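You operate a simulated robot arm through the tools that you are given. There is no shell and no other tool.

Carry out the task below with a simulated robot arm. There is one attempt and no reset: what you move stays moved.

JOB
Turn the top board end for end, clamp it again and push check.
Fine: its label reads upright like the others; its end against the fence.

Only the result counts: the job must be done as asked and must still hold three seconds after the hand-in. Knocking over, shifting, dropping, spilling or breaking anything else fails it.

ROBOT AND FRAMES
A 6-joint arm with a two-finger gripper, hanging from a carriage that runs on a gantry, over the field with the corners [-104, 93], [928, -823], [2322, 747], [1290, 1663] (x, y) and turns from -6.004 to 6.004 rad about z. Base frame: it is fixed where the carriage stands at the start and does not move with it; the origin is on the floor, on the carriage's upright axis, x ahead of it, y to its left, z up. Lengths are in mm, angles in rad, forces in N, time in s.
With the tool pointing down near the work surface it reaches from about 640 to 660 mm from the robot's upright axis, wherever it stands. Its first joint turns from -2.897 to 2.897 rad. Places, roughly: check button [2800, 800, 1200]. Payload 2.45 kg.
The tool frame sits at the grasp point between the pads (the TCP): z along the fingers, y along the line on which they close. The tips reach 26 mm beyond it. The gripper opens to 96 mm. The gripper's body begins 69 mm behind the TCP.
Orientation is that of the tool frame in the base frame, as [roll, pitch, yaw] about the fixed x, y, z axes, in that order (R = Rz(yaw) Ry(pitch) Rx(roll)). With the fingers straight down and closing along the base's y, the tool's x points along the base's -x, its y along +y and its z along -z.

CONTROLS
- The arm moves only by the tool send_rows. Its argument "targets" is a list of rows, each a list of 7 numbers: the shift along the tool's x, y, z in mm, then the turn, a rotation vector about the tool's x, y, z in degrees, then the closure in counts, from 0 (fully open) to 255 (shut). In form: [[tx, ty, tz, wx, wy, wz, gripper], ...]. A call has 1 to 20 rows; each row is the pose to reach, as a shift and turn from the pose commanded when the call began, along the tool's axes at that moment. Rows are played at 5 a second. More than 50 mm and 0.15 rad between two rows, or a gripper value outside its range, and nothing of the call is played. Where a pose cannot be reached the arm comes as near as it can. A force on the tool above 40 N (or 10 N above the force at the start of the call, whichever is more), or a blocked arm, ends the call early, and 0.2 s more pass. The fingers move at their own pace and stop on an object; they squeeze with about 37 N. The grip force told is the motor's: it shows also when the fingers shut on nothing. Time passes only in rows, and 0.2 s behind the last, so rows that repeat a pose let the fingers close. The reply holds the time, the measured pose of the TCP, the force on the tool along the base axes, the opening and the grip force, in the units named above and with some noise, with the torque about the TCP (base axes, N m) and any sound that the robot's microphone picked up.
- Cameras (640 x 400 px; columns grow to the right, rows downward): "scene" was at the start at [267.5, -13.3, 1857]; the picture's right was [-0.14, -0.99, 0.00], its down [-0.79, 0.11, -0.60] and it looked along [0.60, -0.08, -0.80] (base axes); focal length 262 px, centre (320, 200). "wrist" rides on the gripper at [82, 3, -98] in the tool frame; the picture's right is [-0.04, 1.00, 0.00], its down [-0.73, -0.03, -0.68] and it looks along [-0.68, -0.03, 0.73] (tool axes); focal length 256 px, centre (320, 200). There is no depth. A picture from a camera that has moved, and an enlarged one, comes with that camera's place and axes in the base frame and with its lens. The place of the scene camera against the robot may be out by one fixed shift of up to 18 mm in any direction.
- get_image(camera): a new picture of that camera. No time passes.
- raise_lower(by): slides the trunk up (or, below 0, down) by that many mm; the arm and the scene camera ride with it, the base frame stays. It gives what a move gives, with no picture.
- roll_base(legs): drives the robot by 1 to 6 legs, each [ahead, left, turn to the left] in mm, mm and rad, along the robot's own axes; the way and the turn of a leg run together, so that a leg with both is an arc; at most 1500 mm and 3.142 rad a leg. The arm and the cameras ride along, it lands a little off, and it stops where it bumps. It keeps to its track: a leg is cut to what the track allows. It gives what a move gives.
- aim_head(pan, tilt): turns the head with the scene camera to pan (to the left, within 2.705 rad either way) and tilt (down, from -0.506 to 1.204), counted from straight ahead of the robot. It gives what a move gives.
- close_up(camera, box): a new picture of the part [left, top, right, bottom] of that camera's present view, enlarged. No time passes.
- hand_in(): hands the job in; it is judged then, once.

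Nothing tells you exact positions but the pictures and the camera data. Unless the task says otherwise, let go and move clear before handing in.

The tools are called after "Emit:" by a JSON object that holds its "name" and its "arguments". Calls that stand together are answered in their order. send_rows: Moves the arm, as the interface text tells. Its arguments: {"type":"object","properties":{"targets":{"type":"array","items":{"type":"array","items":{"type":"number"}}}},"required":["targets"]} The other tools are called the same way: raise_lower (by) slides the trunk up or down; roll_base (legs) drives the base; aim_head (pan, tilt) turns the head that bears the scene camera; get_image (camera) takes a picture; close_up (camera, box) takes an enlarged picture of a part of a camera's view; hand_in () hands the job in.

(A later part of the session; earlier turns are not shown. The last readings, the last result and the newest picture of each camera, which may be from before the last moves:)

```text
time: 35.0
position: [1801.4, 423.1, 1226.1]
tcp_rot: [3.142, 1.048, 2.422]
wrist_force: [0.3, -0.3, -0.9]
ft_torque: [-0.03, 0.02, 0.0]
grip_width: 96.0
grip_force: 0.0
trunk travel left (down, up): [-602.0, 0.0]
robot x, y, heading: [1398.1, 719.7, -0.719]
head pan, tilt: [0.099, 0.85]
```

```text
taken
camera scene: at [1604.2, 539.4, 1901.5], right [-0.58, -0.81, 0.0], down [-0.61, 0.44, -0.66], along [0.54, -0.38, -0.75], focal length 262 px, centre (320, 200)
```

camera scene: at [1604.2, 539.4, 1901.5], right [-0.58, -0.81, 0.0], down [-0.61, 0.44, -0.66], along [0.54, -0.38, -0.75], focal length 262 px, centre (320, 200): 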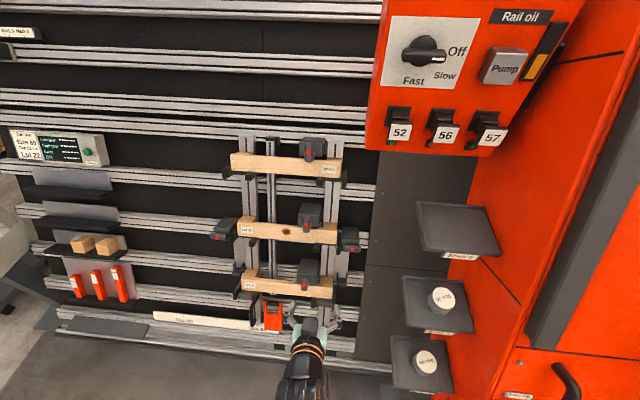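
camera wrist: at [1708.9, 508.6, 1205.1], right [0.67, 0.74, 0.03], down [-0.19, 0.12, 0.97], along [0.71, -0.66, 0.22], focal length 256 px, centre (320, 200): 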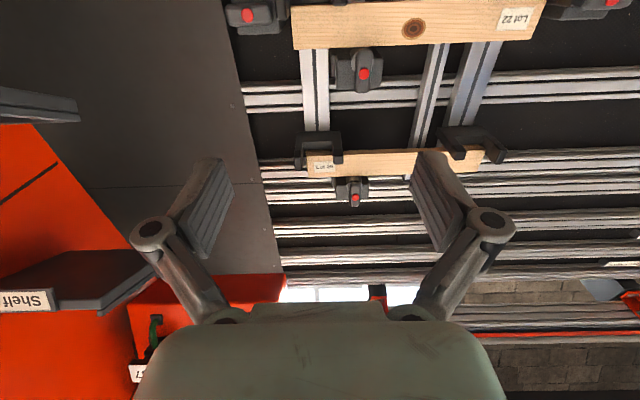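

The arm takes the 60° tilted orientation well, and the wrist view shows the top clamp with its red knob dead ahead. I'll drive closer (250 mm ahead, 130 mm left), leaving about 160 mm to the table, then refine positions with the wrist camera.

Emit:
{"name": "roll_base", "arguments": {"legs": [[250, 130, -0.005]]}}

Emit:
{"name": "get_image", "arguments": {"camera": "wrist"}}

Emit:
{"name": "get_image", "arguments": {"camera": "scene"}}

```text
time: 37.0
position: [2074.7, 352.4, 1225.4]
tcp_rot: [-3.141, 1.048, 2.418]
wrist_force: [-0.4, 0.0, -0.2]
ft_torque: [0.0, -0.02, -0.02]
grip_width: 96.3
grip_force: 0.1
trunk travel left (down, up): [-602.0, 0.0]
robot x, y, heading: [1671.3, 647.0, -0.721]
head pan, tilt: [0.099, 0.85]
```

```text
taken
camera wrist: at [1983.0, 437.5, 1205.2], right [0.68, 0.74, 0.03], down [-0.18, 0.12, 0.97], along [0.71, -0.67, 0.22], focal length 256 px, centre (320, 200)
```

wrist: 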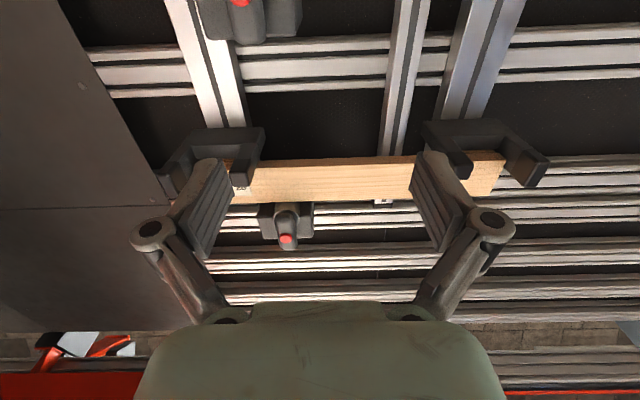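

```text
taken
camera scene: at [1878.4, 468.5, 1901.5], right [-0.58, -0.81, 0.0], down [-0.61, 0.44, -0.66], along [0.54, -0.39, -0.75], focal length 262 px, centre (320, 200)
```

scene: 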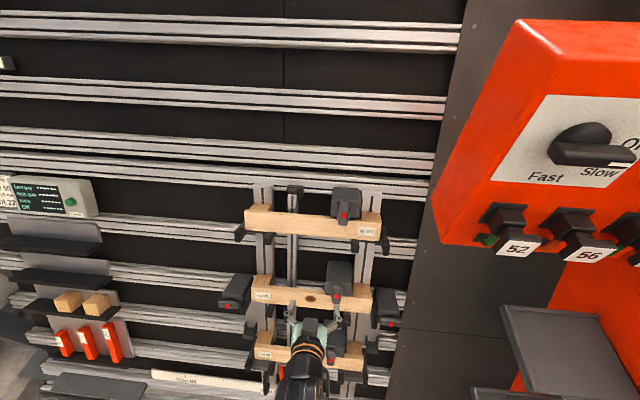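

From two wrist views I triangulate the red knob of the top clamp at about (2198, 169, 1339), and the scene camera's fixed offset as roughly 9/3/−11 mm. I'll zoom the wrist view on the clamp to see how deep the lever stands off its body.

Emit:
{"name": "close_up", "arguments": {"camera": "wrist", "box": [230, 180, 350, 270]}}

Emit:
{"name": "close_up", "arguments": {"camera": "scene", "box": [310, 175, 390, 235]}}

Emit:
{"name": "close_up", "arguments": {"camera": "scene", "box": [210, 175, 410, 300]}}

```text
4.44 times, centred on (290, 225) of wrist
camera zoom: at [1983.0, 437.5, 1205.2], right [0.68, 0.74, 0.03], down [-0.18, 0.12, 0.97], along [0.71, -0.67, 0.22], focal length 1138 px, centre (453, 89)
```

zoom: 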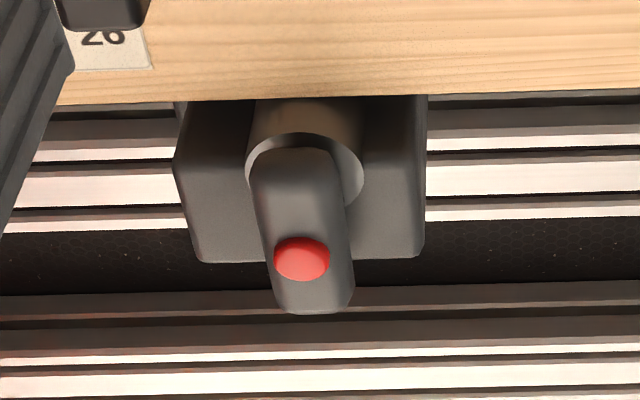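

```text
6.67 times, centred on (350, 205) of scene
camera zoom: at [1878.4, 468.5, 1901.5], right [-0.58, -0.81, 0.0], down [-0.61, 0.44, -0.66], along [0.54, -0.39, -0.75], focal length 1747 px, centre (120, 167)
```

zoom: 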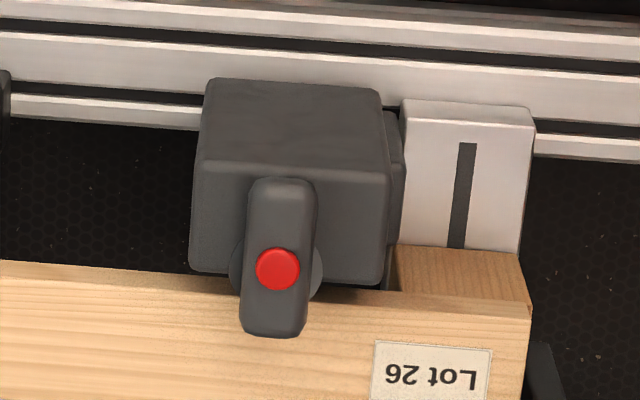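

```text
3.20 times, centred on (310, 238) of scene
camera zoom: at [1878.4, 468.5, 1901.5], right [-0.58, -0.81, 0.0], down [-0.61, 0.44, -0.66], along [0.54, -0.39, -0.75], focal length 839 px, centre (352, 80)
```

zoom: 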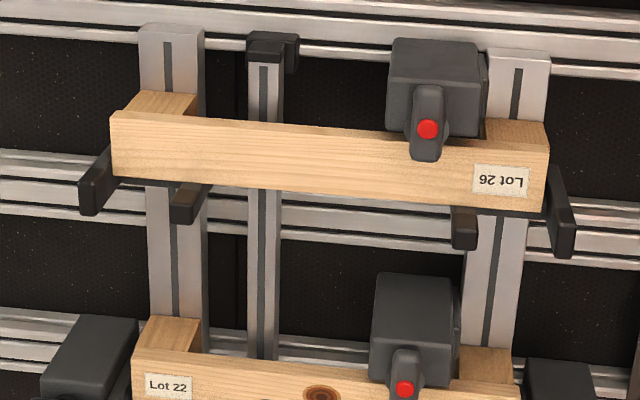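

The lever sits on a short round shaft in front of the clamp body. I want to know whether the lever turns about the knob or the shaft, so I'll compare with the side clamps whose levers lie horizontal.

Emit:
{"name": "close_up", "arguments": {"camera": "scene", "box": [360, 280, 420, 330]}}

Emit:
{"name": "close_up", "arguments": {"camera": "scene", "box": [210, 260, 270, 315]}}

Emit:
{"name": "close_up", "arguments": {"camera": "scene", "box": [310, 255, 370, 310]}}

Emit:
{"name": "close_up", "arguments": {"camera": "wrist", "box": [180, 0, 310, 60]}}

```text
8.00 times, centred on (390, 305) of scene
camera zoom: at [1878.4, 468.5, 1901.5], right [-0.58, -0.81, 0.0], down [-0.61, 0.44, -0.66], along [0.54, -0.39, -0.75], focal length 2097 px, centre (-240, -640)
```

zoom: 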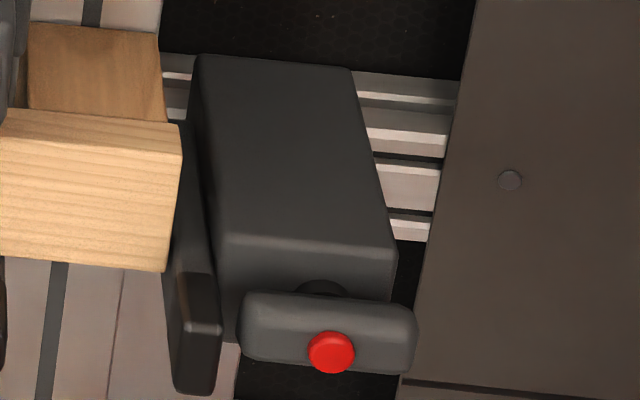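

```text
7.27 times, centred on (240, 288) of scene
camera zoom: at [1878.4, 468.5, 1901.5], right [-0.58, -0.81, 0.0], down [-0.61, 0.44, -0.66], along [0.54, -0.39, -0.75], focal length 1906 px, centre (902, -436)
```

zoom: 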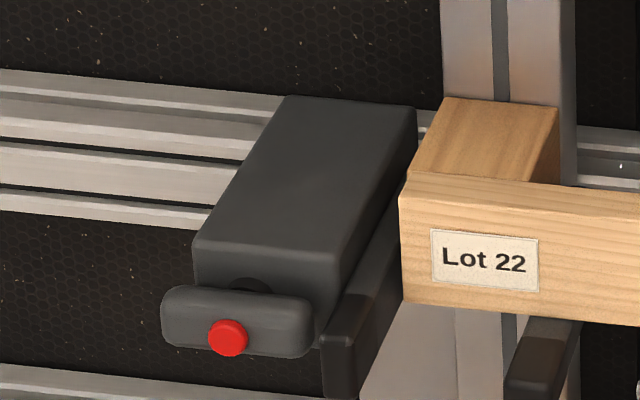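

```text
7.27 times, centred on (340, 282) of scene
camera zoom: at [1878.4, 468.5, 1901.5], right [-0.58, -0.81, 0.0], down [-0.61, 0.44, -0.66], along [0.54, -0.39, -0.75], focal length 1906 px, centre (174, -400)
```

zoom: 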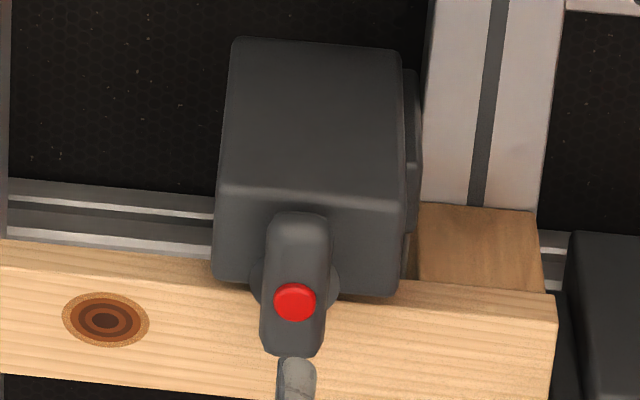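

```text
4.92 times, centred on (245, 30) of wrist
camera zoom: at [1983.0, 437.5, 1205.2], right [0.68, 0.74, 0.03], down [-0.18, 0.12, 0.97], along [0.71, -0.67, 0.22], focal length 1260 px, centre (689, 1037)
```

zoom: 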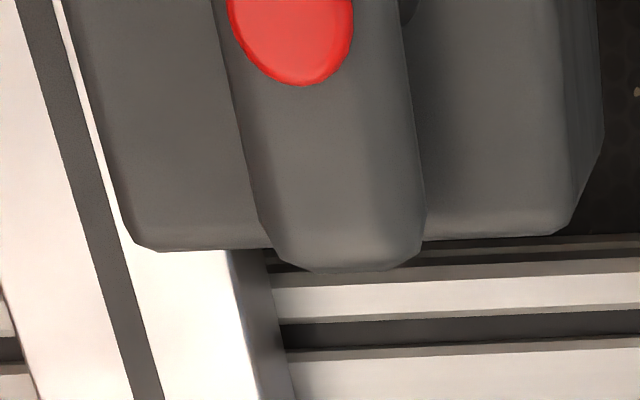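

Lever appears about 69 × 27 mm, its front about 20 mm ahead of the clamp body and 40 mm ahead of the board face. I'll move to a standoff in front of the knob with the fingers half open, then verify with the wrist camera.

Emit:
{"name": "send_rows", "arguments": {"targets": [[-41, -11, 10, 0, 0, 0, 80], [-82, -22, 20, 0, 0, 0, 80], [-123, -33, 30, 0, 0, 0, 80], [-164, -44, 40, 0, 0, 0, 80], [-205, -55, 50, 0, 0, 0, 80], [-205, -55, 50, 0, 0, 0, 80]]}}

Emit:
{"name": "get_image", "arguments": {"camera": "wrist"}}

Emit:
{"name": "close_up", "arguments": {"camera": "scene", "box": [220, 150, 420, 275]}}

```text
time: 38.4
position: [2149.0, 216.0, 1378.2]
tcp_rot: [3.141, 1.046, 2.418]
wrist_force: [-0.2, 0.0, -0.2]
ft_torque: [0.01, -0.01, -0.01]
grip_width: 66.1
grip_force: 0.0
trunk travel left (down, up): [-602.0, 0.0]
robot x, y, heading: [1670.0, 651.9, -0.723]
head pan, tilt: [0.099, 0.85]
```

```text
taken
camera wrist: at [2056.1, 300.7, 1357.6], right [0.68, 0.74, 0.03], down [-0.18, 0.12, 0.97], along [0.71, -0.67, 0.22], focal length 256 px, centre (320, 200)
```

wrist: 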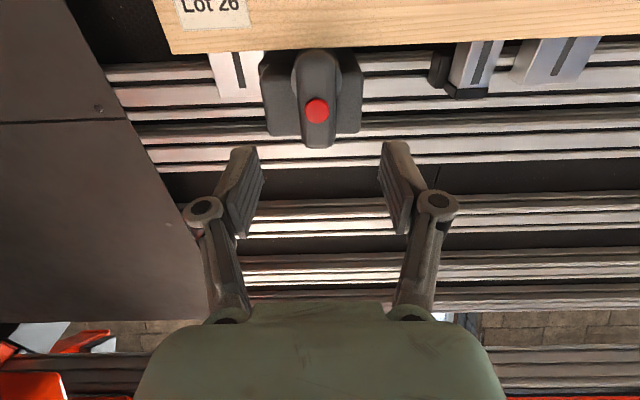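

```text
3.20 times, centred on (320, 212) of scene
camera zoom: at [1878.4, 468.5, 1901.5], right [-0.58, -0.81, 0.0], down [-0.61, 0.44, -0.66], along [0.54, -0.39, -0.75], focal length 839 px, centre (320, 160)
```

zoom: 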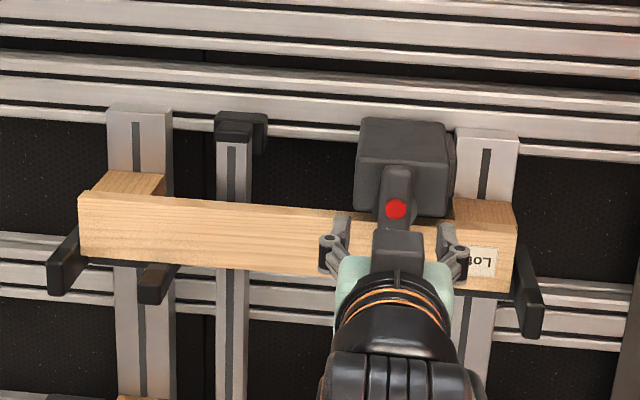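

The wrist view agrees within 2 mm with my estimate; the knob is straight ahead. I'll advance 66 mm with open fingers around the lever and check.

Emit:
{"name": "send_rows", "arguments": {"targets": [[0, -2, 20, 0, 0, 0, 80], [0, -3, 40, 0, 0, 0, 80], [0, -3, 55, 0, 0, 0, 80], [0, -3, 66, 0, 0, 0, 80], [0, -3, 66, 0, 0, 0, 80]]}}

Emit:
{"name": "get_image", "arguments": {"camera": "wrist"}}

Emit:
{"name": "close_up", "arguments": {"camera": "scene", "box": [300, 160, 400, 235]}}

```text
time: 39.6
position: [2190.1, 174.5, 1346.6]
tcp_rot: [-3.141, 1.048, 2.419]
wrist_force: [0.4, -0.3, 0.3]
ft_torque: [-0.03, -0.01, 0.0]
grip_width: 65.7
grip_force: 0.1
trunk travel left (down, up): [-602.0, 0.0]
robot x, y, heading: [1670.4, 651.6, -0.719]
head pan, tilt: [0.099, 0.85]
```

```text
taken
camera wrist: at [2097.0, 260.0, 1324.6], right [0.68, 0.74, 0.03], down [-0.18, 0.12, 0.97], along [0.71, -0.67, 0.22], focal length 256 px, centre (320, 200)
```

wrist: 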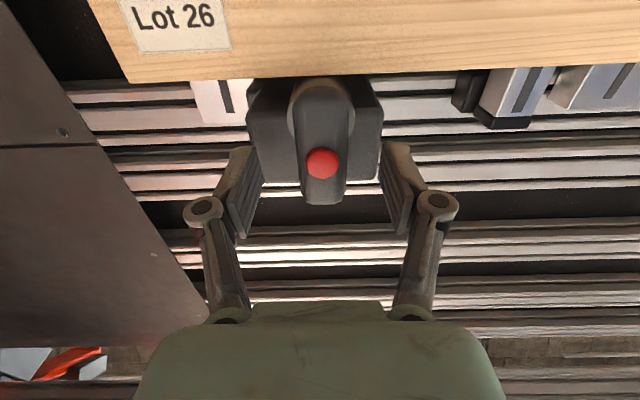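

```text
5.33 times, centred on (350, 198) of scene
camera zoom: at [1878.4, 468.5, 1901.5], right [-0.58, -0.81, 0.0], down [-0.61, 0.44, -0.66], along [0.54, -0.39, -0.75], focal length 1398 px, centre (160, 213)
```

zoom: 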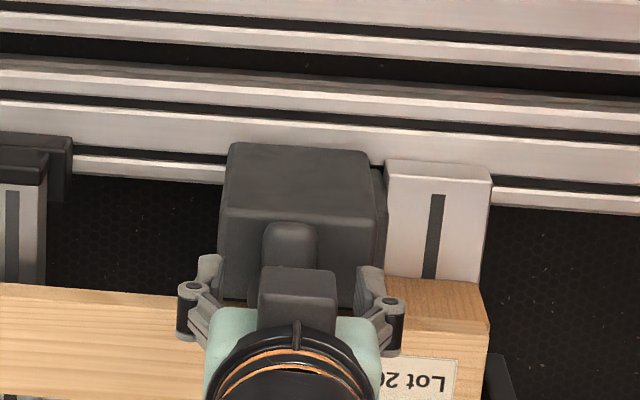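

The lever is centred between the fingers with about 12 mm left to the knob plane. I'll go in 6 mm more and close on the lever.

Emit:
{"name": "send_rows", "arguments": {"targets": [[0, 1, 6, 0, 0, 0, 80], [0, 1, 6, 0, 0, 0, 255], [0, 1, 6, 0, 0, 0, 255], [0, 1, 6, 0, 0, 0, 255], [0, 1, 6, 0, 0, 0, 255]]}}

Emit:
{"name": "get_image", "arguments": {"camera": "wrist"}}

```text
time: 40.8
position: [2194.4, 172.4, 1342.3]
tcp_rot: [-3.141, 1.047, 2.42]
wrist_force: [1.8, 0.4, -0.9]
ft_torque: [0.22, 0.06, 0.0]
grip_width: 27.7
grip_force: 44.4
trunk travel left (down, up): [-602.0, 0.0]
robot x, y, heading: [1672.1, 651.3, -0.722]
head pan, tilt: [0.099, 0.85]
```

```text
taken
camera wrist: at [2101.8, 257.4, 1321.4], right [0.68, 0.74, 0.03], down [-0.18, 0.12, 0.97], along [0.71, -0.67, 0.22], focal length 256 px, centre (320, 200)
```

wrist: 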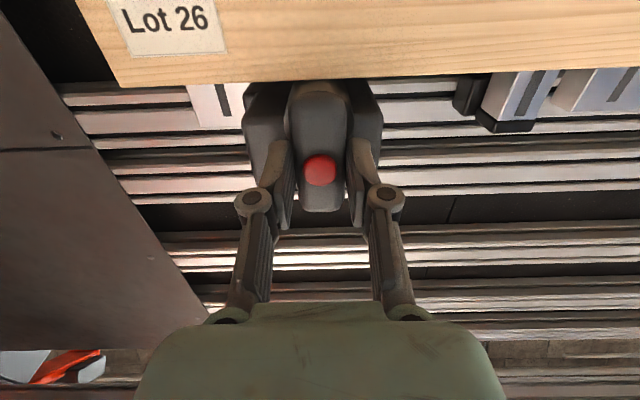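

I have the lever (27.7 mm wide) firmly between the fingers. I'll try a small turn of a few degrees to feel for the axis and direction.

Emit:
{"name": "send_rows", "arguments": {"targets": [[0, 0, 0, 0, 0, 4, 255], [0, 0, 0, 0, 0, 8, 255], [0, 0, 0, 0, 0, 8, 255]]}}

Emit:
{"name": "get_image", "arguments": {"camera": "wrist"}}

```text
time: 41.6
position: [2194.3, 172.0, 1342.0]
tcp_rot: [2.906, 1.029, 2.147]
wrist_force: [2.2, 4.1, -1.5]
ft_torque: [-1.07, 0.98, 0.92]
grip_width: 30.5
grip_force: 45.3
trunk travel left (down, up): [-602.0, 0.0]
robot x, y, heading: [1671.4, 651.6, -0.719]
head pan, tilt: [0.099, 0.85]
```

```text
taken
camera wrist: at [2109.6, 265.5, 1322.2], right [0.72, 0.68, 0.15], down [-0.26, 0.05, 0.97], along [0.65, -0.73, 0.21], focal length 256 px, centre (320, 200)
```

wrist: 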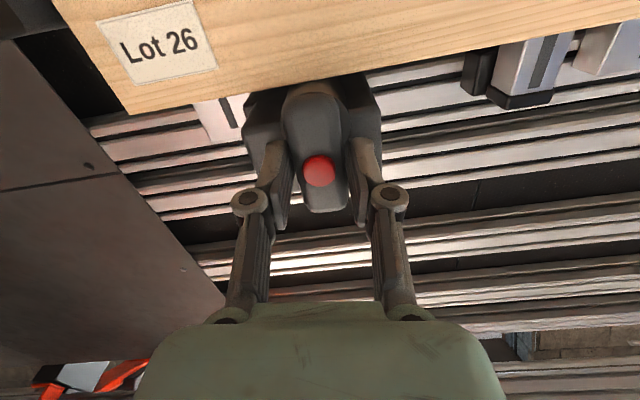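

The fingers got pried to 30.5 mm and the lever did not follow, so this is probably the blocked direction. I'll turn back and try the other way.

Emit:
{"name": "send_rows", "arguments": {"targets": [[0, 0, 0, 0, 0, -4, 255], [0, 0, 0, 0, 0, -8, 255], [0, 0, 0, 0, 0, -12, 255], [0, 0, 0, 0, 0, -16, 255], [0, 0, 0, 0, 0, -16, 255]]}}

Emit:
{"name": "get_image", "arguments": {"camera": "wrist"}}

```text
time: 42.8
position: [2194.5, 172.5, 1341.9]
tcp_rot: [-2.904, 1.032, 2.693]
wrist_force: [1.9, 7.2, 8.2]
ft_torque: [0.72, 0.66, 0.04]
grip_width: 27.7
grip_force: 45.4
trunk travel left (down, up): [-602.0, 0.0]
robot x, y, heading: [1675.1, 648.6, -0.726]
head pan, tilt: [0.099, 0.85]
```

```text
taken
camera wrist: at [2095.2, 248.7, 1322.4], right [0.62, 0.78, -0.09], down [-0.12, 0.2, 0.97], along [0.78, -0.59, 0.22], focal length 256 px, centre (320, 200)
```

wrist: 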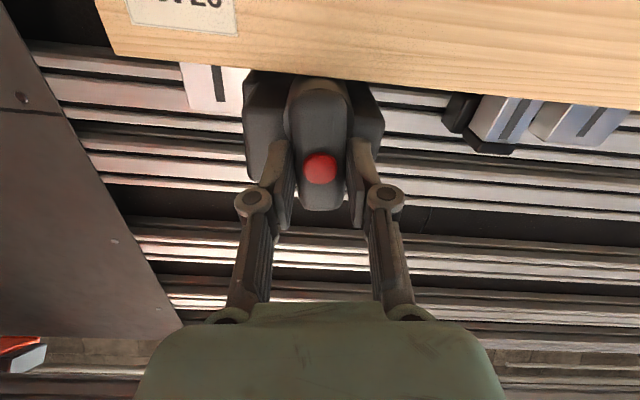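

This direction works: the lever followed the gripper by 8°. A side force of about 7 N hints that the axis lies below the knob, so I'll shift slightly and see whether the force falls.

Emit:
{"name": "send_rows", "arguments": {"targets": [[0, 1.4, 0, 0, 0, 0, 255], [0, 1.4, 0, 0, 0, 0, 255]]}}

```text
time: 43.4
position: [2194.6, 172.0, 1342.5]
tcp_rot: [-2.903, 1.031, 2.692]
wrist_force: [-3.0, 7.0, 11.6]
ft_torque: [0.04, -0.11, 0.01]
grip_width: 27.4
grip_force: 45.1
trunk travel left (down, up): [-602.0, 0.0]
robot x, y, heading: [1671.3, 647.2, -0.721]
head pan, tilt: [0.099, 0.85]
```

The side force halved, so the axis does lie some way below the knob. I'll continue the turn following an arc about a point roughly 18 mm below, backing off a millimetre in depth.

Emit:
{"name": "send_rows", "arguments": {"targets": [[-0.1, 1.1, -1, 0, 0, 0, 255], [0, 2.3, -1, 0, 0, -4, 255], [0, 3.6, -1, 0, 0, -8, 255], [0, 3.6, -1, 0, 0, -8, 255]]}}

Emit:
{"name": "get_image", "arguments": {"camera": "wrist"}}

Emit:
{"name": "close_up", "arguments": {"camera": "scene", "box": [300, 160, 400, 235]}}

```text
time: 44.4
position: [2195.3, 171.3, 1342.3]
tcp_rot: [-2.689, 0.982, 2.942]
wrist_force: [9.3, -25.5, -5.1]
ft_torque: [-0.14, 0.22, -0.42]
grip_width: 27.8
grip_force: 45.4
trunk travel left (down, up): [-602.0, 0.0]
robot x, y, heading: [1670.6, 651.0, -0.723]
head pan, tilt: [0.099, 0.85]
```

```text
taken
camera wrist: at [2089.1, 240.6, 1324.1], right [0.56, 0.81, -0.21], down [-0.06, 0.29, 0.96], along [0.83, -0.52, 0.2], focal length 256 px, centre (320, 200)
```

wrist: 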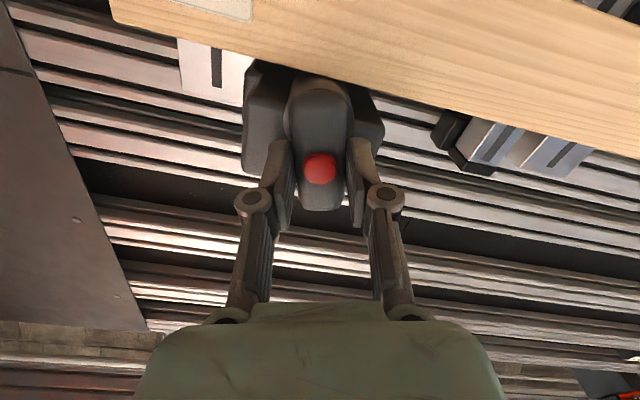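

```text
5.33 times, centred on (350, 198) of scene
camera zoom: at [1878.6, 467.3, 1902.0], right [-0.58, -0.81, 0.0], down [-0.61, 0.44, -0.66], along [0.54, -0.39, -0.75], focal length 1398 px, centre (160, 213)
```

zoom: 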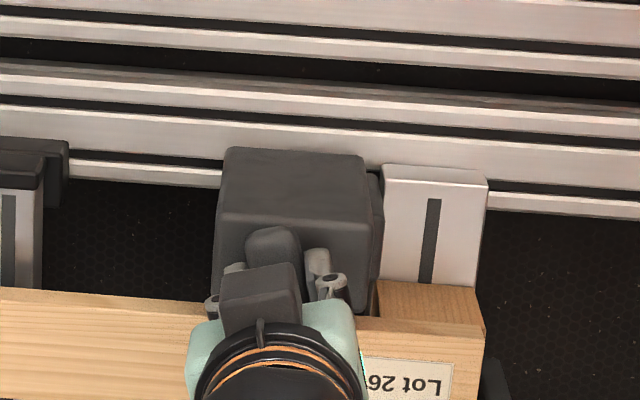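

Force reversed, so I overshot: the knob itself is close to the axis. I'll move back, relieve the depth force and continue turning about the knob, watching the forces.

Emit:
{"name": "send_rows", "arguments": {"targets": [[0.06, -2.75, 0.6, 0, 0, 0, 255], [0.06, -2.75, 0.6, 0, 0, -4, 255], [0.06, -2.75, 0.6, 0, 0, -8, 255], [0.06, -2.75, 0.6, 0, 0, -8, 255]]}}

```text
time: 45.4
position: [2195.1, 173.3, 1341.8]
tcp_rot: [-2.528, 0.912, -3.136]
wrist_force: [15.6, -16.2, -8.3]
ft_torque: [0.34, 0.61, -0.36]
grip_width: 27.5
grip_force: 45.1
trunk travel left (down, up): [-602.0, 0.0]
robot x, y, heading: [1670.5, 648.7, -0.72]
head pan, tilt: [0.099, 0.85]
```

Side force is nearly gone now; only an inward pull of ~23 N remains, so I'll ease in half a millimetre and keep turning.

Emit:
{"name": "send_rows", "arguments": {"targets": [[0, 0, 0.6, 0, 0, 0, 255], [0, 0, 0.6, 0, 0, -5, 255], [0, 0, 0.6, 0, 0, -10, 255], [0, 0, 0.6, 0, 0, -15, 255], [0, 0, 0.6, 0, 0, -15, 255]]}}

Emit:
{"name": "get_image", "arguments": {"camera": "wrist"}}

```text
time: 46.6
position: [2196.2, 175.1, 1341.6]
tcp_rot: [-2.312, 0.739, -2.843]
wrist_force: [3.8, 4.5, 2.7]
ft_torque: [0.14, 0.45, -0.42]
grip_width: 27.8
grip_force: 44.9
trunk travel left (down, up): [-602.0, 0.0]
robot x, y, heading: [1671.2, 648.7, -0.723]
head pan, tilt: [0.099, 0.85]
```

```text
taken
camera wrist: at [2075.1, 215.0, 1335.4], right [0.31, 0.8, -0.52], down [0.07, 0.52, 0.85], along [0.95, -0.3, 0.1], focal length 256 px, centre (320, 200)
```

wrist: 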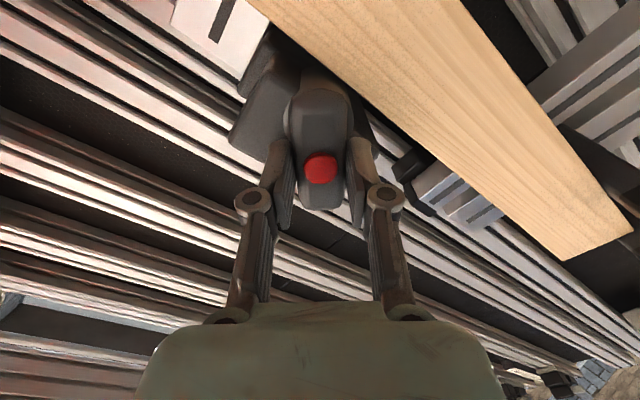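

Turning smoothly (39° so far, forces small). Continuing towards 90°.

Emit:
{"name": "send_rows", "arguments": {"targets": [[0, 0, 0, 0, 0, -6, 255], [0, 0, 0, 0, 0, -12, 255], [0, 0, 0, 0, 0, -18, 255], [0, 0, 0, 0, 0, -24, 255], [0, 0, 0, 0, 0, -24, 255]]}}

Emit:
{"name": "get_image", "arguments": {"camera": "wrist"}}

Emit:
{"name": "close_up", "arguments": {"camera": "scene", "box": [300, 160, 400, 235]}}

```text
time: 47.8
position: [2194.8, 175.1, 1341.0]
tcp_rot: [-2.148, 0.404, -2.543]
wrist_force: [5.8, 14.6, -0.8]
ft_torque: [-0.21, 0.1, -0.35]
grip_width: 28.0
grip_force: 44.9
trunk travel left (down, up): [-602.0, 0.0]
robot x, y, heading: [1673.5, 646.3, -0.723]
head pan, tilt: [0.099, 0.85]
```

```text
taken
camera wrist: at [2070.2, 190.9, 1356.4], right [-0.01, 0.66, -0.75], down [0.12, 0.75, 0.65], along [0.99, -0.08, -0.08], focal length 256 px, centre (320, 200)
```

wrist: 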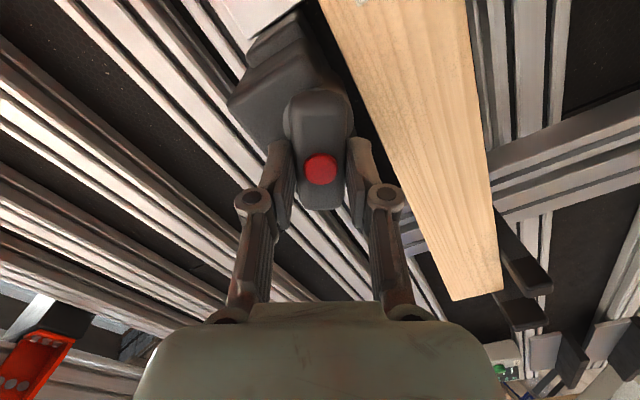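

```text
5.33 times, centred on (350, 198) of scene
camera zoom: at [1878.6, 469.2, 1901.3], right [-0.58, -0.81, 0.0], down [-0.61, 0.44, -0.66], along [0.54, -0.38, -0.75], focal length 1398 px, centre (160, 213)
```

zoom: 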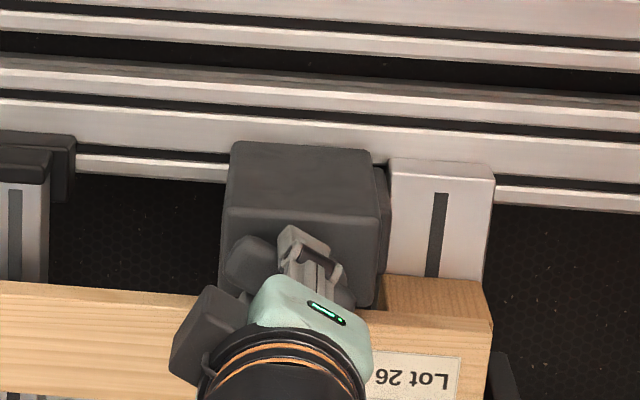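

63° turned, and the cam is moving off the board. I'll relieve the side force a bit and finish to 90°.

Emit:
{"name": "send_rows", "arguments": {"targets": [[-0.6, 0.9, 0, 0, 0, -3, 255], [-0.6, 0.9, 0, 0, 0, -9, 255], [-0.6, 0.9, 0, 0, 0, -15, 255], [-0.6, 0.9, 0, 0, 0, -21, 255], [-0.6, 0.9, 0, 0, 0, -26, 255], [-0.6, 0.9, 0, 0, 0, -26, 255]]}}

Emit:
{"name": "get_image", "arguments": {"camera": "wrist"}}

Emit:
{"name": "close_up", "arguments": {"camera": "scene", "box": [300, 160, 400, 235]}}

```text
time: 49.2
position: [2196.6, 176.2, 1338.8]
tcp_rot: [-2.099, 0.017, -2.303]
wrist_force: [8.4, 8.8, -17.3]
ft_torque: [-0.34, -0.05, -0.35]
grip_width: 28.2
grip_force: 44.8
trunk travel left (down, up): [-602.0, 0.0]
robot x, y, heading: [1669.1, 653.6, -0.721]
head pan, tilt: [0.099, 0.85]
```

```text
taken
camera wrist: at [2076.3, 172.4, 1385.5], right [-0.34, 0.38, -0.86], down [0.06, 0.92, 0.38], along [0.94, 0.08, -0.34], focal length 256 px, centre (320, 200)
```

wrist: 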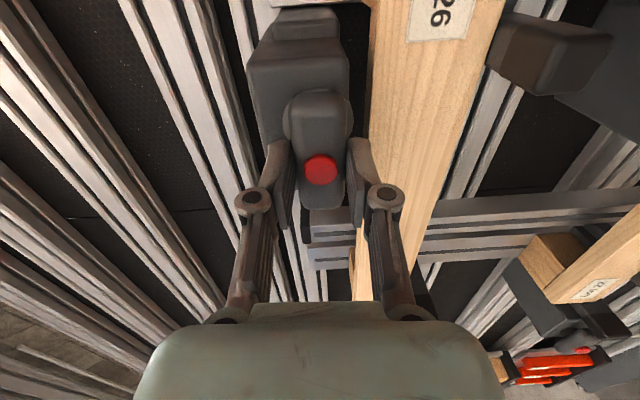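

```text
5.33 times, centred on (350, 198) of scene
camera zoom: at [1878.4, 469.2, 1901.0], right [-0.58, -0.81, 0.0], down [-0.61, 0.44, -0.66], along [0.54, -0.38, -0.75], focal length 1398 px, centre (160, 213)
```

zoom: 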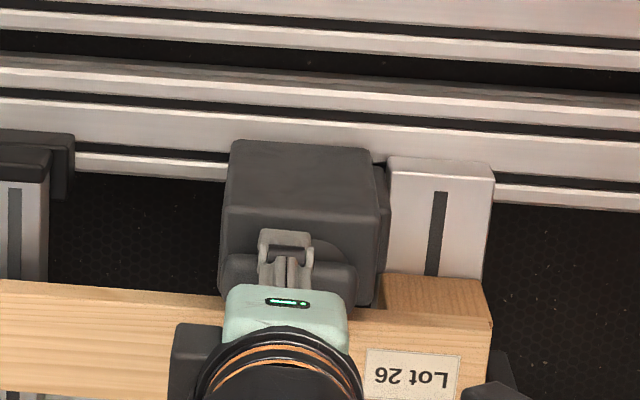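

The lever is now horizontal (about 89°). I'll open the fingers, back straight out and inspect.

Emit:
{"name": "send_rows", "arguments": {"targets": [[0, 0, 0, 0, 0, 0, 100], [0, 0, 0, 0, 0, 0, 100], [0, 0, 0, 0, 0, 0, 100], [0, 0, -40, 0, 0, 0, 100], [0, 0, -80, 0, 0, 0, 100], [0, 0, -120, 0, 0, 0, 100], [0, 0, -120, 0, 0, 0, 100]]}}

Emit:
{"name": "get_image", "arguments": {"camera": "wrist"}}

Emit:
{"name": "close_up", "arguments": {"camera": "scene", "box": [220, 160, 420, 285]}}

```text
time: 50.8
position: [2117.3, 243.0, 1400.4]
tcp_rot: [-2.094, 0.014, -2.303]
wrist_force: [-0.2, -0.4, -0.7]
ft_torque: [0.01, 0.03, 0.01]
grip_width: 58.6
grip_force: 0.0
trunk travel left (down, up): [-602.0, 0.0]
robot x, y, heading: [1671.2, 650.1, -0.721]
head pan, tilt: [0.099, 0.85]
```

```text
taken
camera wrist: at [1997.6, 239.7, 1447.3], right [-0.34, 0.37, -0.86], down [0.06, 0.92, 0.38], along [0.94, 0.07, -0.33], focal length 256 px, centre (320, 200)
```

wrist: 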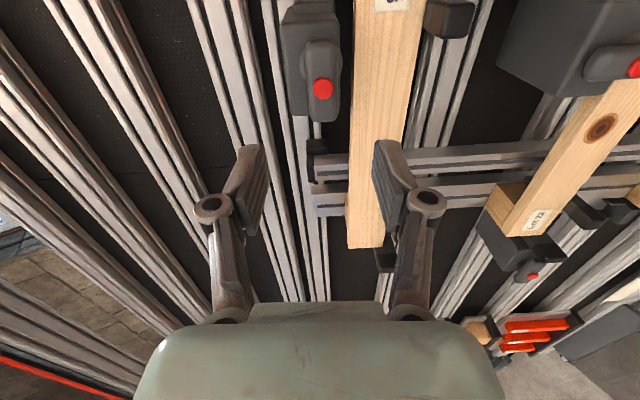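

```text
3.20 times, centred on (320, 222) of scene
camera zoom: at [1878.4, 468.5, 1901.5], right [-0.58, -0.81, 0.0], down [-0.61, 0.44, -0.66], along [0.54, -0.39, -0.75], focal length 839 px, centre (320, 128)
```

zoom: 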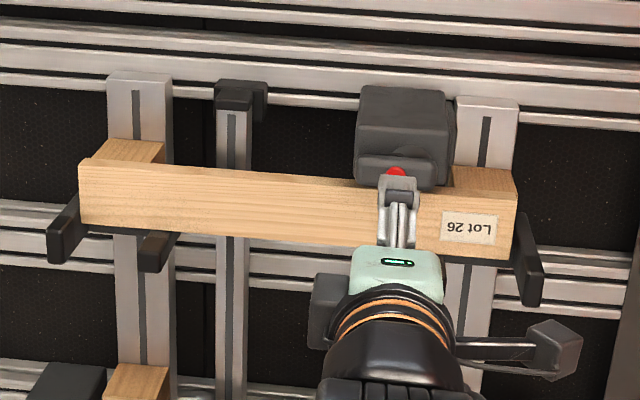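

The clamp lever stays open (horizontal) and the board is free. I'll turn the tool the other way round (to +90°) in free space while moving in front of the board's centre, so the 180° board turn ends where the lever can be re-gripped.

Emit:
{"name": "send_rows", "arguments": {"targets": [[-4.3, 3, 0, 0, 0, 8.5, 0], [-8.7, 6, 0, 0, 0, 17, 0], [-13, 9, 0, 0, 0, 25.5, 0], [-17.4, 12, 0, 0, 0, 34, 0], [-21.7, 15, 0, 0, 0, 42.5, 0], [-26, 18, 0, 0, 0, 51, 0], [-30.4, 21, 0, 0, 0, 59.5, 0], [-34.8, 24, 0, 0, 0, 68, 0], [-39, 27, 0, 0, 0, 76.5, 0], [-43.5, 30, 0, 0, 0, 85, 0], [-47.8, 33, 0, 0, 0, 93.5, 0], [-52, 36, 0, 0, 0, 102, 0], [-56.5, 39, 0, 0, 0, 110.5, 0], [-60.9, 42, 0, 0, 0, 119, 0], [-65, 45, 0, 0, 0, 127.5, 0], [-69.6, 48, 0, 0, 0, 136, 0], [-74, 51, 0, 0, 0, 144.5, 0], [-78.3, 54, 0, 0, 0, 153, 0], [-82.6, 57, 0, 0, 0, 161.5, 0], [-87, 59.6, 0, 0, 0, 170, 0]]}}

Emit:
{"name": "get_image", "arguments": {"camera": "wrist"}}

```text
time: 55.0
position: [2154.2, 326.9, 1351.1]
tcp_rot: [2.099, 0.133, 0.924]
wrist_force: [0.7, 0.7, -0.6]
ft_torque: [0.03, -0.01, 0.0]
grip_width: 96.0
grip_force: 0.1
trunk travel left (down, up): [-602.0, 0.0]
robot x, y, heading: [1671.4, 652.4, -0.721]
head pan, tilt: [0.099, 0.85]
```

```text
taken
camera wrist: at [2140.2, 447.6, 1393.8], right [0.45, -0.24, 0.86], down [-0.89, -0.19, 0.41], along [0.06, -0.95, -0.3], focal length 256 px, centre (320, 200)
```

wrist: 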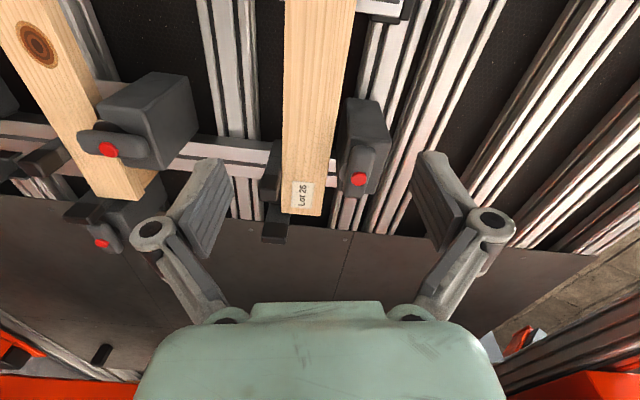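

The tool reached the opposite orientation without trouble, and the wrist view puts the board's edges at ±30 mm about its expected centre line. I'll align exactly, then advance to about 15 mm short of the plank's face.

Emit:
{"name": "send_rows", "arguments": {"targets": [[1.2, -1.1, 0, 0, 0, 4.5, 0], [2.4, -2.2, 0, 0, 0, 8.9, 0], [2.4, -2.2, 40, 0, 0, 8.9, 0], [2.4, -2.2, 80, 0, 0, 8.9, 0], [2.4, -2.2, 110, 0, 0, 8.9, 0], [2.4, -2.2, 130, 0, 0, 8.9, 0], [2.4, -2.2, 130, 0, 0, 8.9, 0]]}}

Emit:
{"name": "get_image", "arguments": {"camera": "wrist"}}

Emit:
{"name": "close_up", "arguments": {"camera": "scene", "box": [220, 160, 420, 285]}}

```text
time: 56.6
position: [2238.6, 254.4, 1282.2]
tcp_rot: [2.094, 0.002, 0.847]
wrist_force: [-0.1, 0.8, -0.4]
ft_torque: [-0.05, -0.02, 0.01]
grip_width: 96.0
grip_force: 0.0
trunk travel left (down, up): [-602.0, 0.0]
robot x, y, heading: [1668.5, 646.6, -0.724]
head pan, tilt: [0.099, 0.85]
```

```text
taken
camera wrist: at [2230.2, 370.8, 1336.0], right [0.35, -0.36, 0.87], down [-0.94, -0.15, 0.32], along [0.02, -0.92, -0.39], focal length 256 px, centre (320, 200)
```

wrist: 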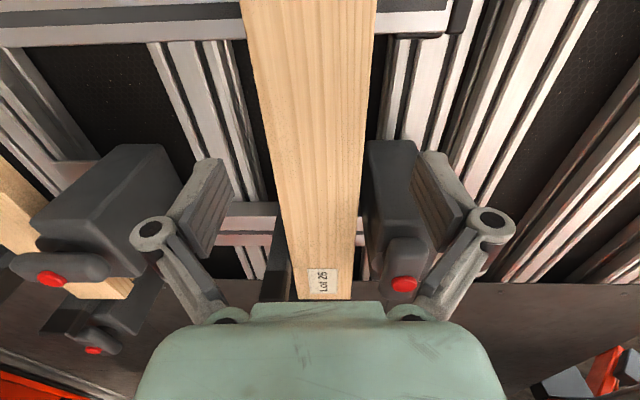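

```text
3.20 times, centred on (320, 222) of scene
camera zoom: at [1878.4, 468.5, 1901.5], right [-0.58, -0.81, 0.0], down [-0.61, 0.44, -0.66], along [0.54, -0.39, -0.75], focal length 839 px, centre (320, 128)
```

zoom: 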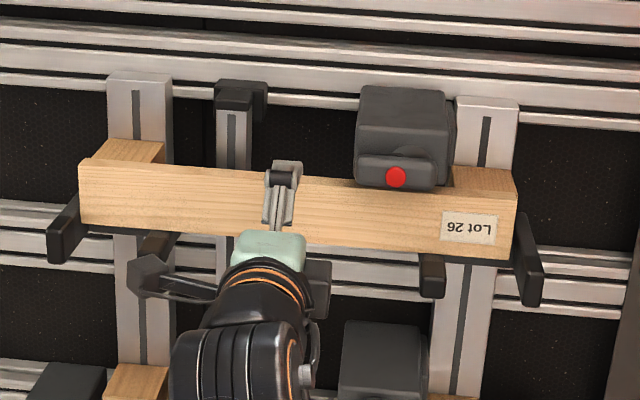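

Board is centred between the open fingers and clear of the clamp. I'll advance 42 mm so the pads straddle the plank and close.

Emit:
{"name": "send_rows", "arguments": {"targets": [[0, 0, 20, 0, 0, 0, 0], [0, 0, 35, 0, 0, 0, 0], [0, 0, 42, 0, 0, 0, 0], [0, 0, 42, 0, 0, 0, 0]]}}

Emit:
{"name": "get_image", "arguments": {"camera": "wrist"}}

Emit:
{"name": "close_up", "arguments": {"camera": "scene", "box": [260, 170, 340, 230]}}

```text
time: 57.6
position: [2265.9, 231.5, 1263.6]
tcp_rot: [2.095, 0.003, 0.848]
wrist_force: [0.2, -0.2, 0.7]
ft_torque: [-0.01, 0.03, -0.02]
grip_width: 95.8
grip_force: 0.0
trunk travel left (down, up): [-602.0, 0.0]
robot x, y, heading: [1674.0, 651.1, -0.722]
head pan, tilt: [0.099, 0.85]
```

```text
taken
camera wrist: at [2257.6, 346.9, 1315.9], right [0.35, -0.36, 0.87], down [-0.94, -0.15, 0.32], along [0.02, -0.92, -0.39], focal length 256 px, centre (320, 200)
```

wrist: 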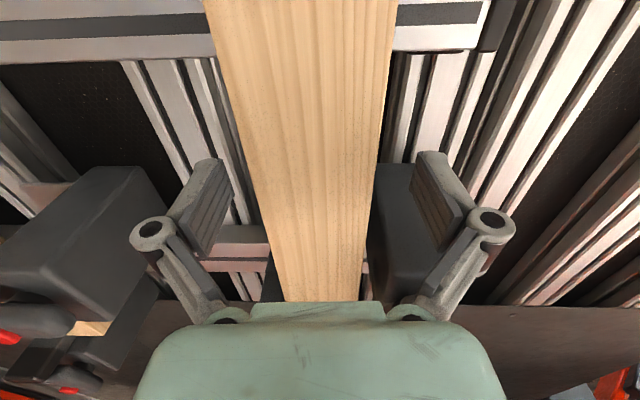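

```text
6.67 times, centred on (300, 200) of scene
camera zoom: at [1878.4, 468.5, 1901.5], right [-0.58, -0.81, 0.0], down [-0.61, 0.44, -0.66], along [0.54, -0.39, -0.75], focal length 1747 px, centre (453, 200)
```

zoom: 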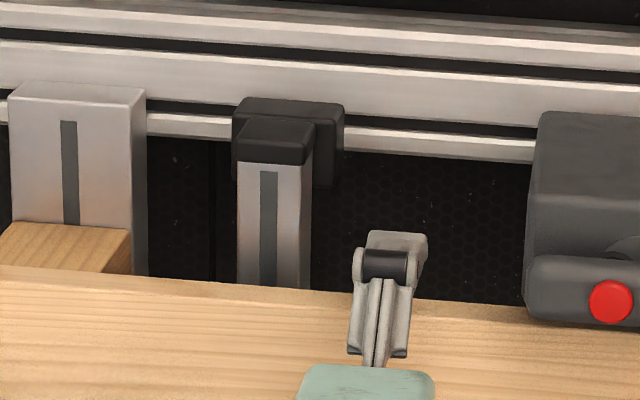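

Fingers are past the plank's front edge on both sides with nothing touched. Closing now on the board.

Emit:
{"name": "send_rows", "arguments": {"targets": [[0, 0, 1, 0, 0, 0, 60], [0, 0, 2, 0, 0, 0, 255], [0, 0, 2, 0, 0, 0, 255], [0, 0, 2, 0, 0, 0, 255], [0, 0, 2, 0, 0, 0, 255]]}}

Emit:
{"name": "get_image", "arguments": {"camera": "wrist"}}

```text
time: 58.8
position: [2266.8, 231.5, 1260.8]
tcp_rot: [2.095, 0.001, 0.847]
wrist_force: [-10.3, 4.6, 3.3]
ft_torque: [-0.09, -0.18, -0.29]
grip_width: 59.2
grip_force: 36.6
trunk travel left (down, up): [-602.0, 0.0]
robot x, y, heading: [1672.4, 648.4, -0.719]
head pan, tilt: [0.099, 0.85]
```

```text
taken
camera wrist: at [2258.2, 346.9, 1314.2], right [0.35, -0.36, 0.86], down [-0.94, -0.15, 0.32], along [0.02, -0.92, -0.39], focal length 256 px, centre (320, 200)
```

wrist: 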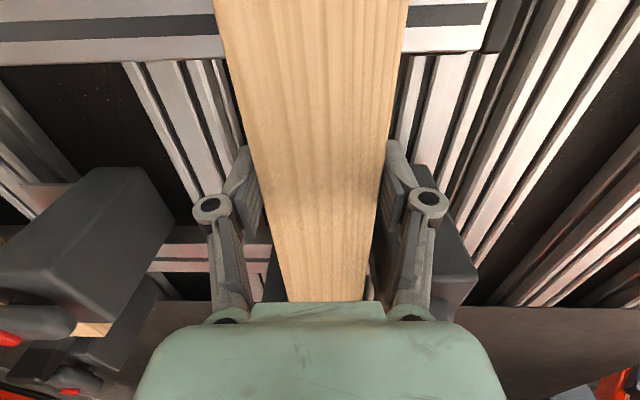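

The board is gripped (59 mm wide, seated pose near (2267, 231.5, 1261)). I'll lift it 3 mm off its ledge and draw it straight out 170 mm.

Emit:
{"name": "send_rows", "arguments": {"targets": [[0, 1.5, -1, 0, 0, 0, 255], [0, 3, -2, 0, 0, 0, 255], [0, 3, -10, 0, 0, 0, 255], [0, 3, -20, 0, 0, 0, 255], [0, 3, -35, 0, 0, 0, 255], [0, 3, -50, 0, 0, 0, 255], [0, 3, -70, 0, 0, 0, 255], [0, 3, -90, 0, 0, 0, 255], [0, 3, -110, 0, 0, 0, 255], [0, 3, -130, 0, 0, 0, 255], [0, 3, -150, 0, 0, 0, 255], [0, 3, -170, 0, 0, 0, 255], [0, 3, -170, 0, 0, 0, 255]]}}

Emit:
{"name": "get_image", "arguments": {"camera": "wrist"}}

Emit:
{"name": "get_image", "arguments": {"camera": "scene"}}

```text
time: 61.6
position: [2158.0, 328.8, 1349.4]
tcp_rot: [2.095, 0.002, 0.848]
wrist_force: [0.0, 0.2, -1.1]
ft_torque: [-0.01, 0.0, 0.0]
grip_width: 0.0
grip_force: 27.9
trunk travel left (down, up): [-602.0, 0.0]
robot x, y, heading: [1671.1, 647.0, -0.721]
head pan, tilt: [0.099, 0.85]
```

```text
taken
camera wrist: at [2149.9, 444.2, 1402.4], right [0.35, -0.36, 0.87], down [-0.94, -0.15, 0.32], along [0.02, -0.92, -0.39], focal length 256 px, centre (320, 200)
```

wrist: 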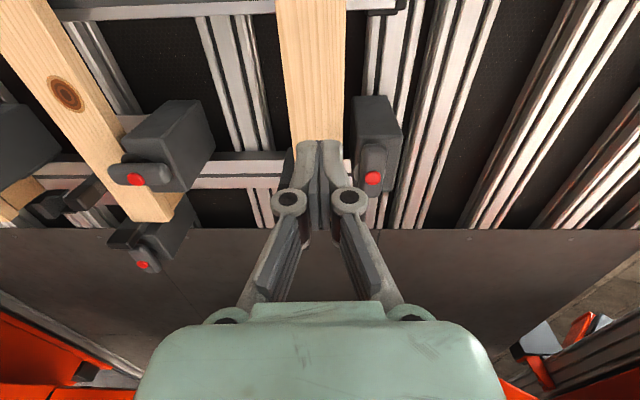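

```text
taken
camera scene: at [1878.4, 468.5, 1901.5], right [-0.58, -0.81, 0.0], down [-0.61, 0.44, -0.66], along [0.54, -0.39, -0.75], focal length 262 px, centre (320, 200)
```

scene: 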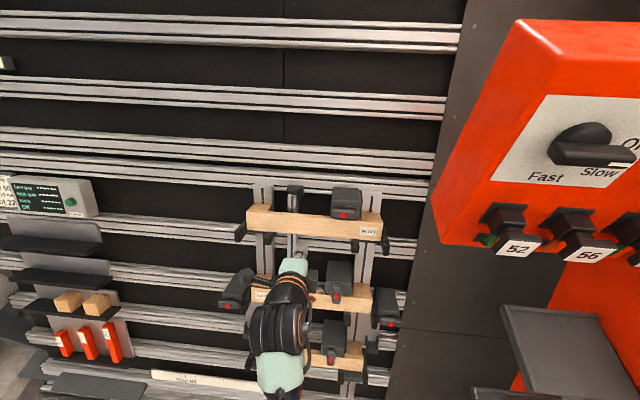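

The fingers slipped off: the board stayed in its seat, so something still holds it or my grip was shallow. I'll look closely before trying again.

Emit:
{"name": "close_up", "arguments": {"camera": "scene", "box": [230, 175, 400, 255]}}

Emit:
{"name": "close_up", "arguments": {"camera": "scene", "box": [315, 180, 395, 245]}}

Emit:
{"name": "close_up", "arguments": {"camera": "wrist", "box": [230, 60, 430, 240]}}

```text
3.76 times, centred on (315, 215) of scene
camera zoom: at [1878.4, 468.5, 1901.5], right [-0.58, -0.81, 0.0], down [-0.61, 0.44, -0.66], along [0.54, -0.39, -0.75], focal length 987 px, centre (339, 144)
```

zoom: 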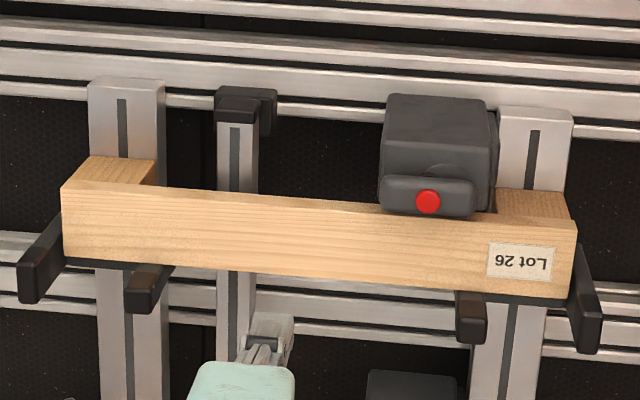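

```text
6.15 times, centred on (355, 212) of scene
camera zoom: at [1878.4, 468.5, 1901.5], right [-0.58, -0.81, 0.0], down [-0.61, 0.44, -0.66], along [0.54, -0.39, -0.75], focal length 1613 px, centre (105, 123)
```

zoom: 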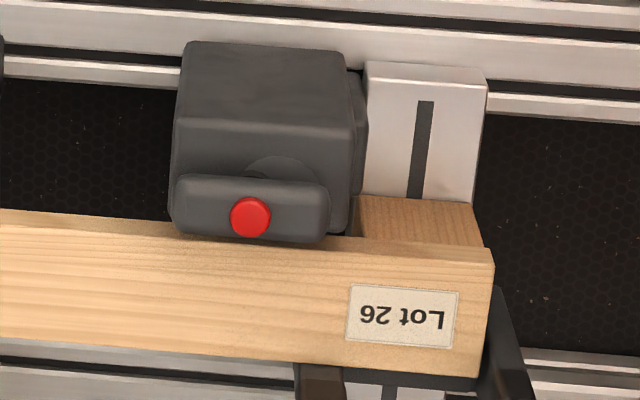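

```text
2.22 times, centred on (330, 150) of wrist
camera zoom: at [2149.9, 444.2, 1402.4], right [0.35, -0.36, 0.87], down [-0.94, -0.15, 0.32], along [0.02, -0.92, -0.39], focal length 569 px, centre (298, 311)
```

zoom: 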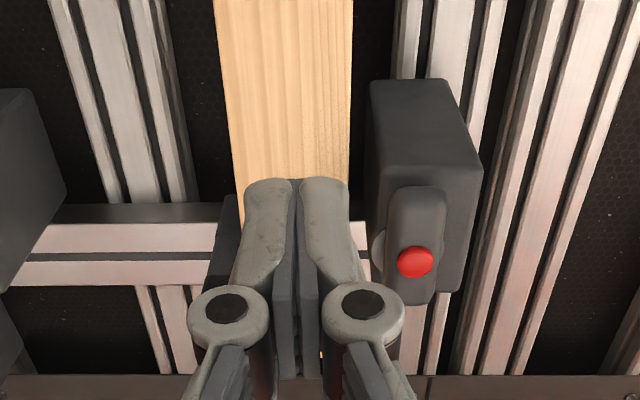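

The cam disc has turned clear of the board (about 10 mm), so the clamp is open; the grip simply slid off when pulling. I'll re-grip a bit deeper and pull in small steps, watching force and opening.

Emit:
{"name": "send_rows", "arguments": {"targets": [[0, 0, 0, 0, 0, 0, 0], [0, 0, 0, 0, 0, 0, 0], [0, -1, 0, 0, 0, 0, 0], [0, -2, 40, 0, 0, 0, 0], [0, -3, 80, 0, 0, 0, 0], [0, -3, 120, 0, 0, 0, 0], [0, -3, 150, 0, 0, 0, 0], [0, -3, 165, 0, 0, 0, 0], [0, -3, 174, 0, 0, 0, 0], [0, -3, 174, 0, 0, 0, 0], [0, -3, 174, 0, 0, 0, 255], [0, -3, 174, 0, 0, 0, 255], [0, -3, 174, 0, 0, 0, 255], [0, -3, 174, 0, 0, 0, 255]]}}

Emit:
{"name": "get_image", "arguments": {"camera": "wrist"}}

Emit:
{"name": "close_up", "arguments": {"camera": "scene", "box": [240, 170, 340, 245]}}

```text
time: 64.6
position: [2271.4, 230.6, 1259.5]
tcp_rot: [2.096, 0.001, 0.848]
wrist_force: [-1.3, 0.7, -0.4]
ft_torque: [0.0, -0.01, -0.11]
grip_width: 59.0
grip_force: 36.8
trunk travel left (down, up): [-602.0, 0.0]
robot x, y, heading: [1670.4, 646.5, -0.722]
head pan, tilt: [0.099, 0.85]
```

```text
taken
camera wrist: at [2261.8, 345.1, 1312.3], right [0.35, -0.36, 0.86], down [-0.94, -0.15, 0.32], along [0.02, -0.92, -0.39], focal length 256 px, centre (320, 200)
```

wrist: 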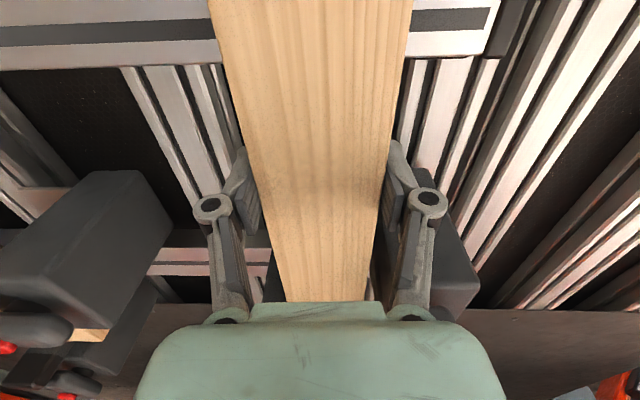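

```text
5.33 times, centred on (290, 208) of scene
camera zoom: at [1878.3, 468.6, 1901.4], right [-0.58, -0.81, 0.0], down [-0.61, 0.44, -0.66], along [0.54, -0.39, -0.75], focal length 1398 px, centre (480, 160)
```

zoom: 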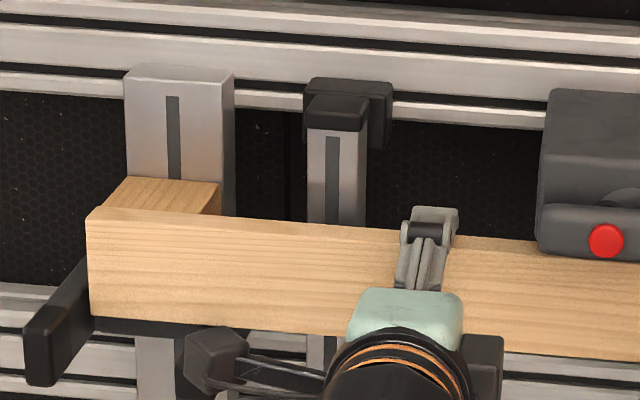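

Gripped again, this time about 10 mm deep. I'll lift just 2 mm and read the force.

Emit:
{"name": "send_rows", "arguments": {"targets": [[0, 1, 0, 0, 0, 0, 255], [0, 2, 0, 0, 0, 0, 255], [0, 2, 0, 0, 0, 0, 255]]}}

Emit:
{"name": "close_up", "arguments": {"camera": "scene", "box": [230, 175, 400, 255]}}

```text
time: 65.4
position: [2270.8, 227.7, 1261.7]
tcp_rot: [2.095, 0.001, 0.849]
wrist_force: [-2.0, 2.2, -1.2]
ft_torque: [-0.03, -0.05, 0.01]
grip_width: 59.0
grip_force: 37.2
trunk travel left (down, up): [-602.0, 0.0]
robot x, y, heading: [1671.9, 650.4, -0.721]
head pan, tilt: [0.099, 0.85]
```

```text
3.76 times, centred on (315, 215) of scene
camera zoom: at [1878.3, 468.7, 1901.4], right [-0.58, -0.81, 0.0], down [-0.61, 0.44, -0.66], along [0.54, -0.39, -0.75], focal length 987 px, centre (339, 144)
```

zoom: 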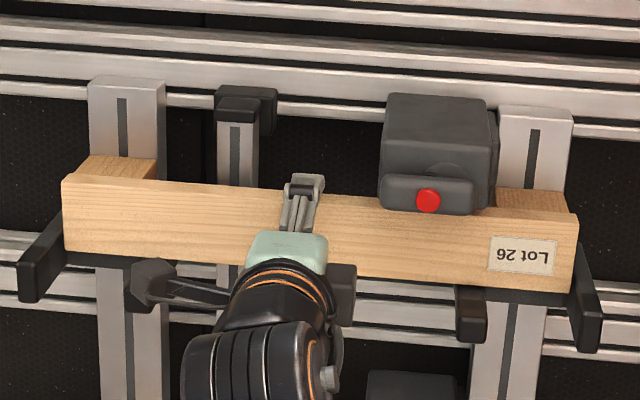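

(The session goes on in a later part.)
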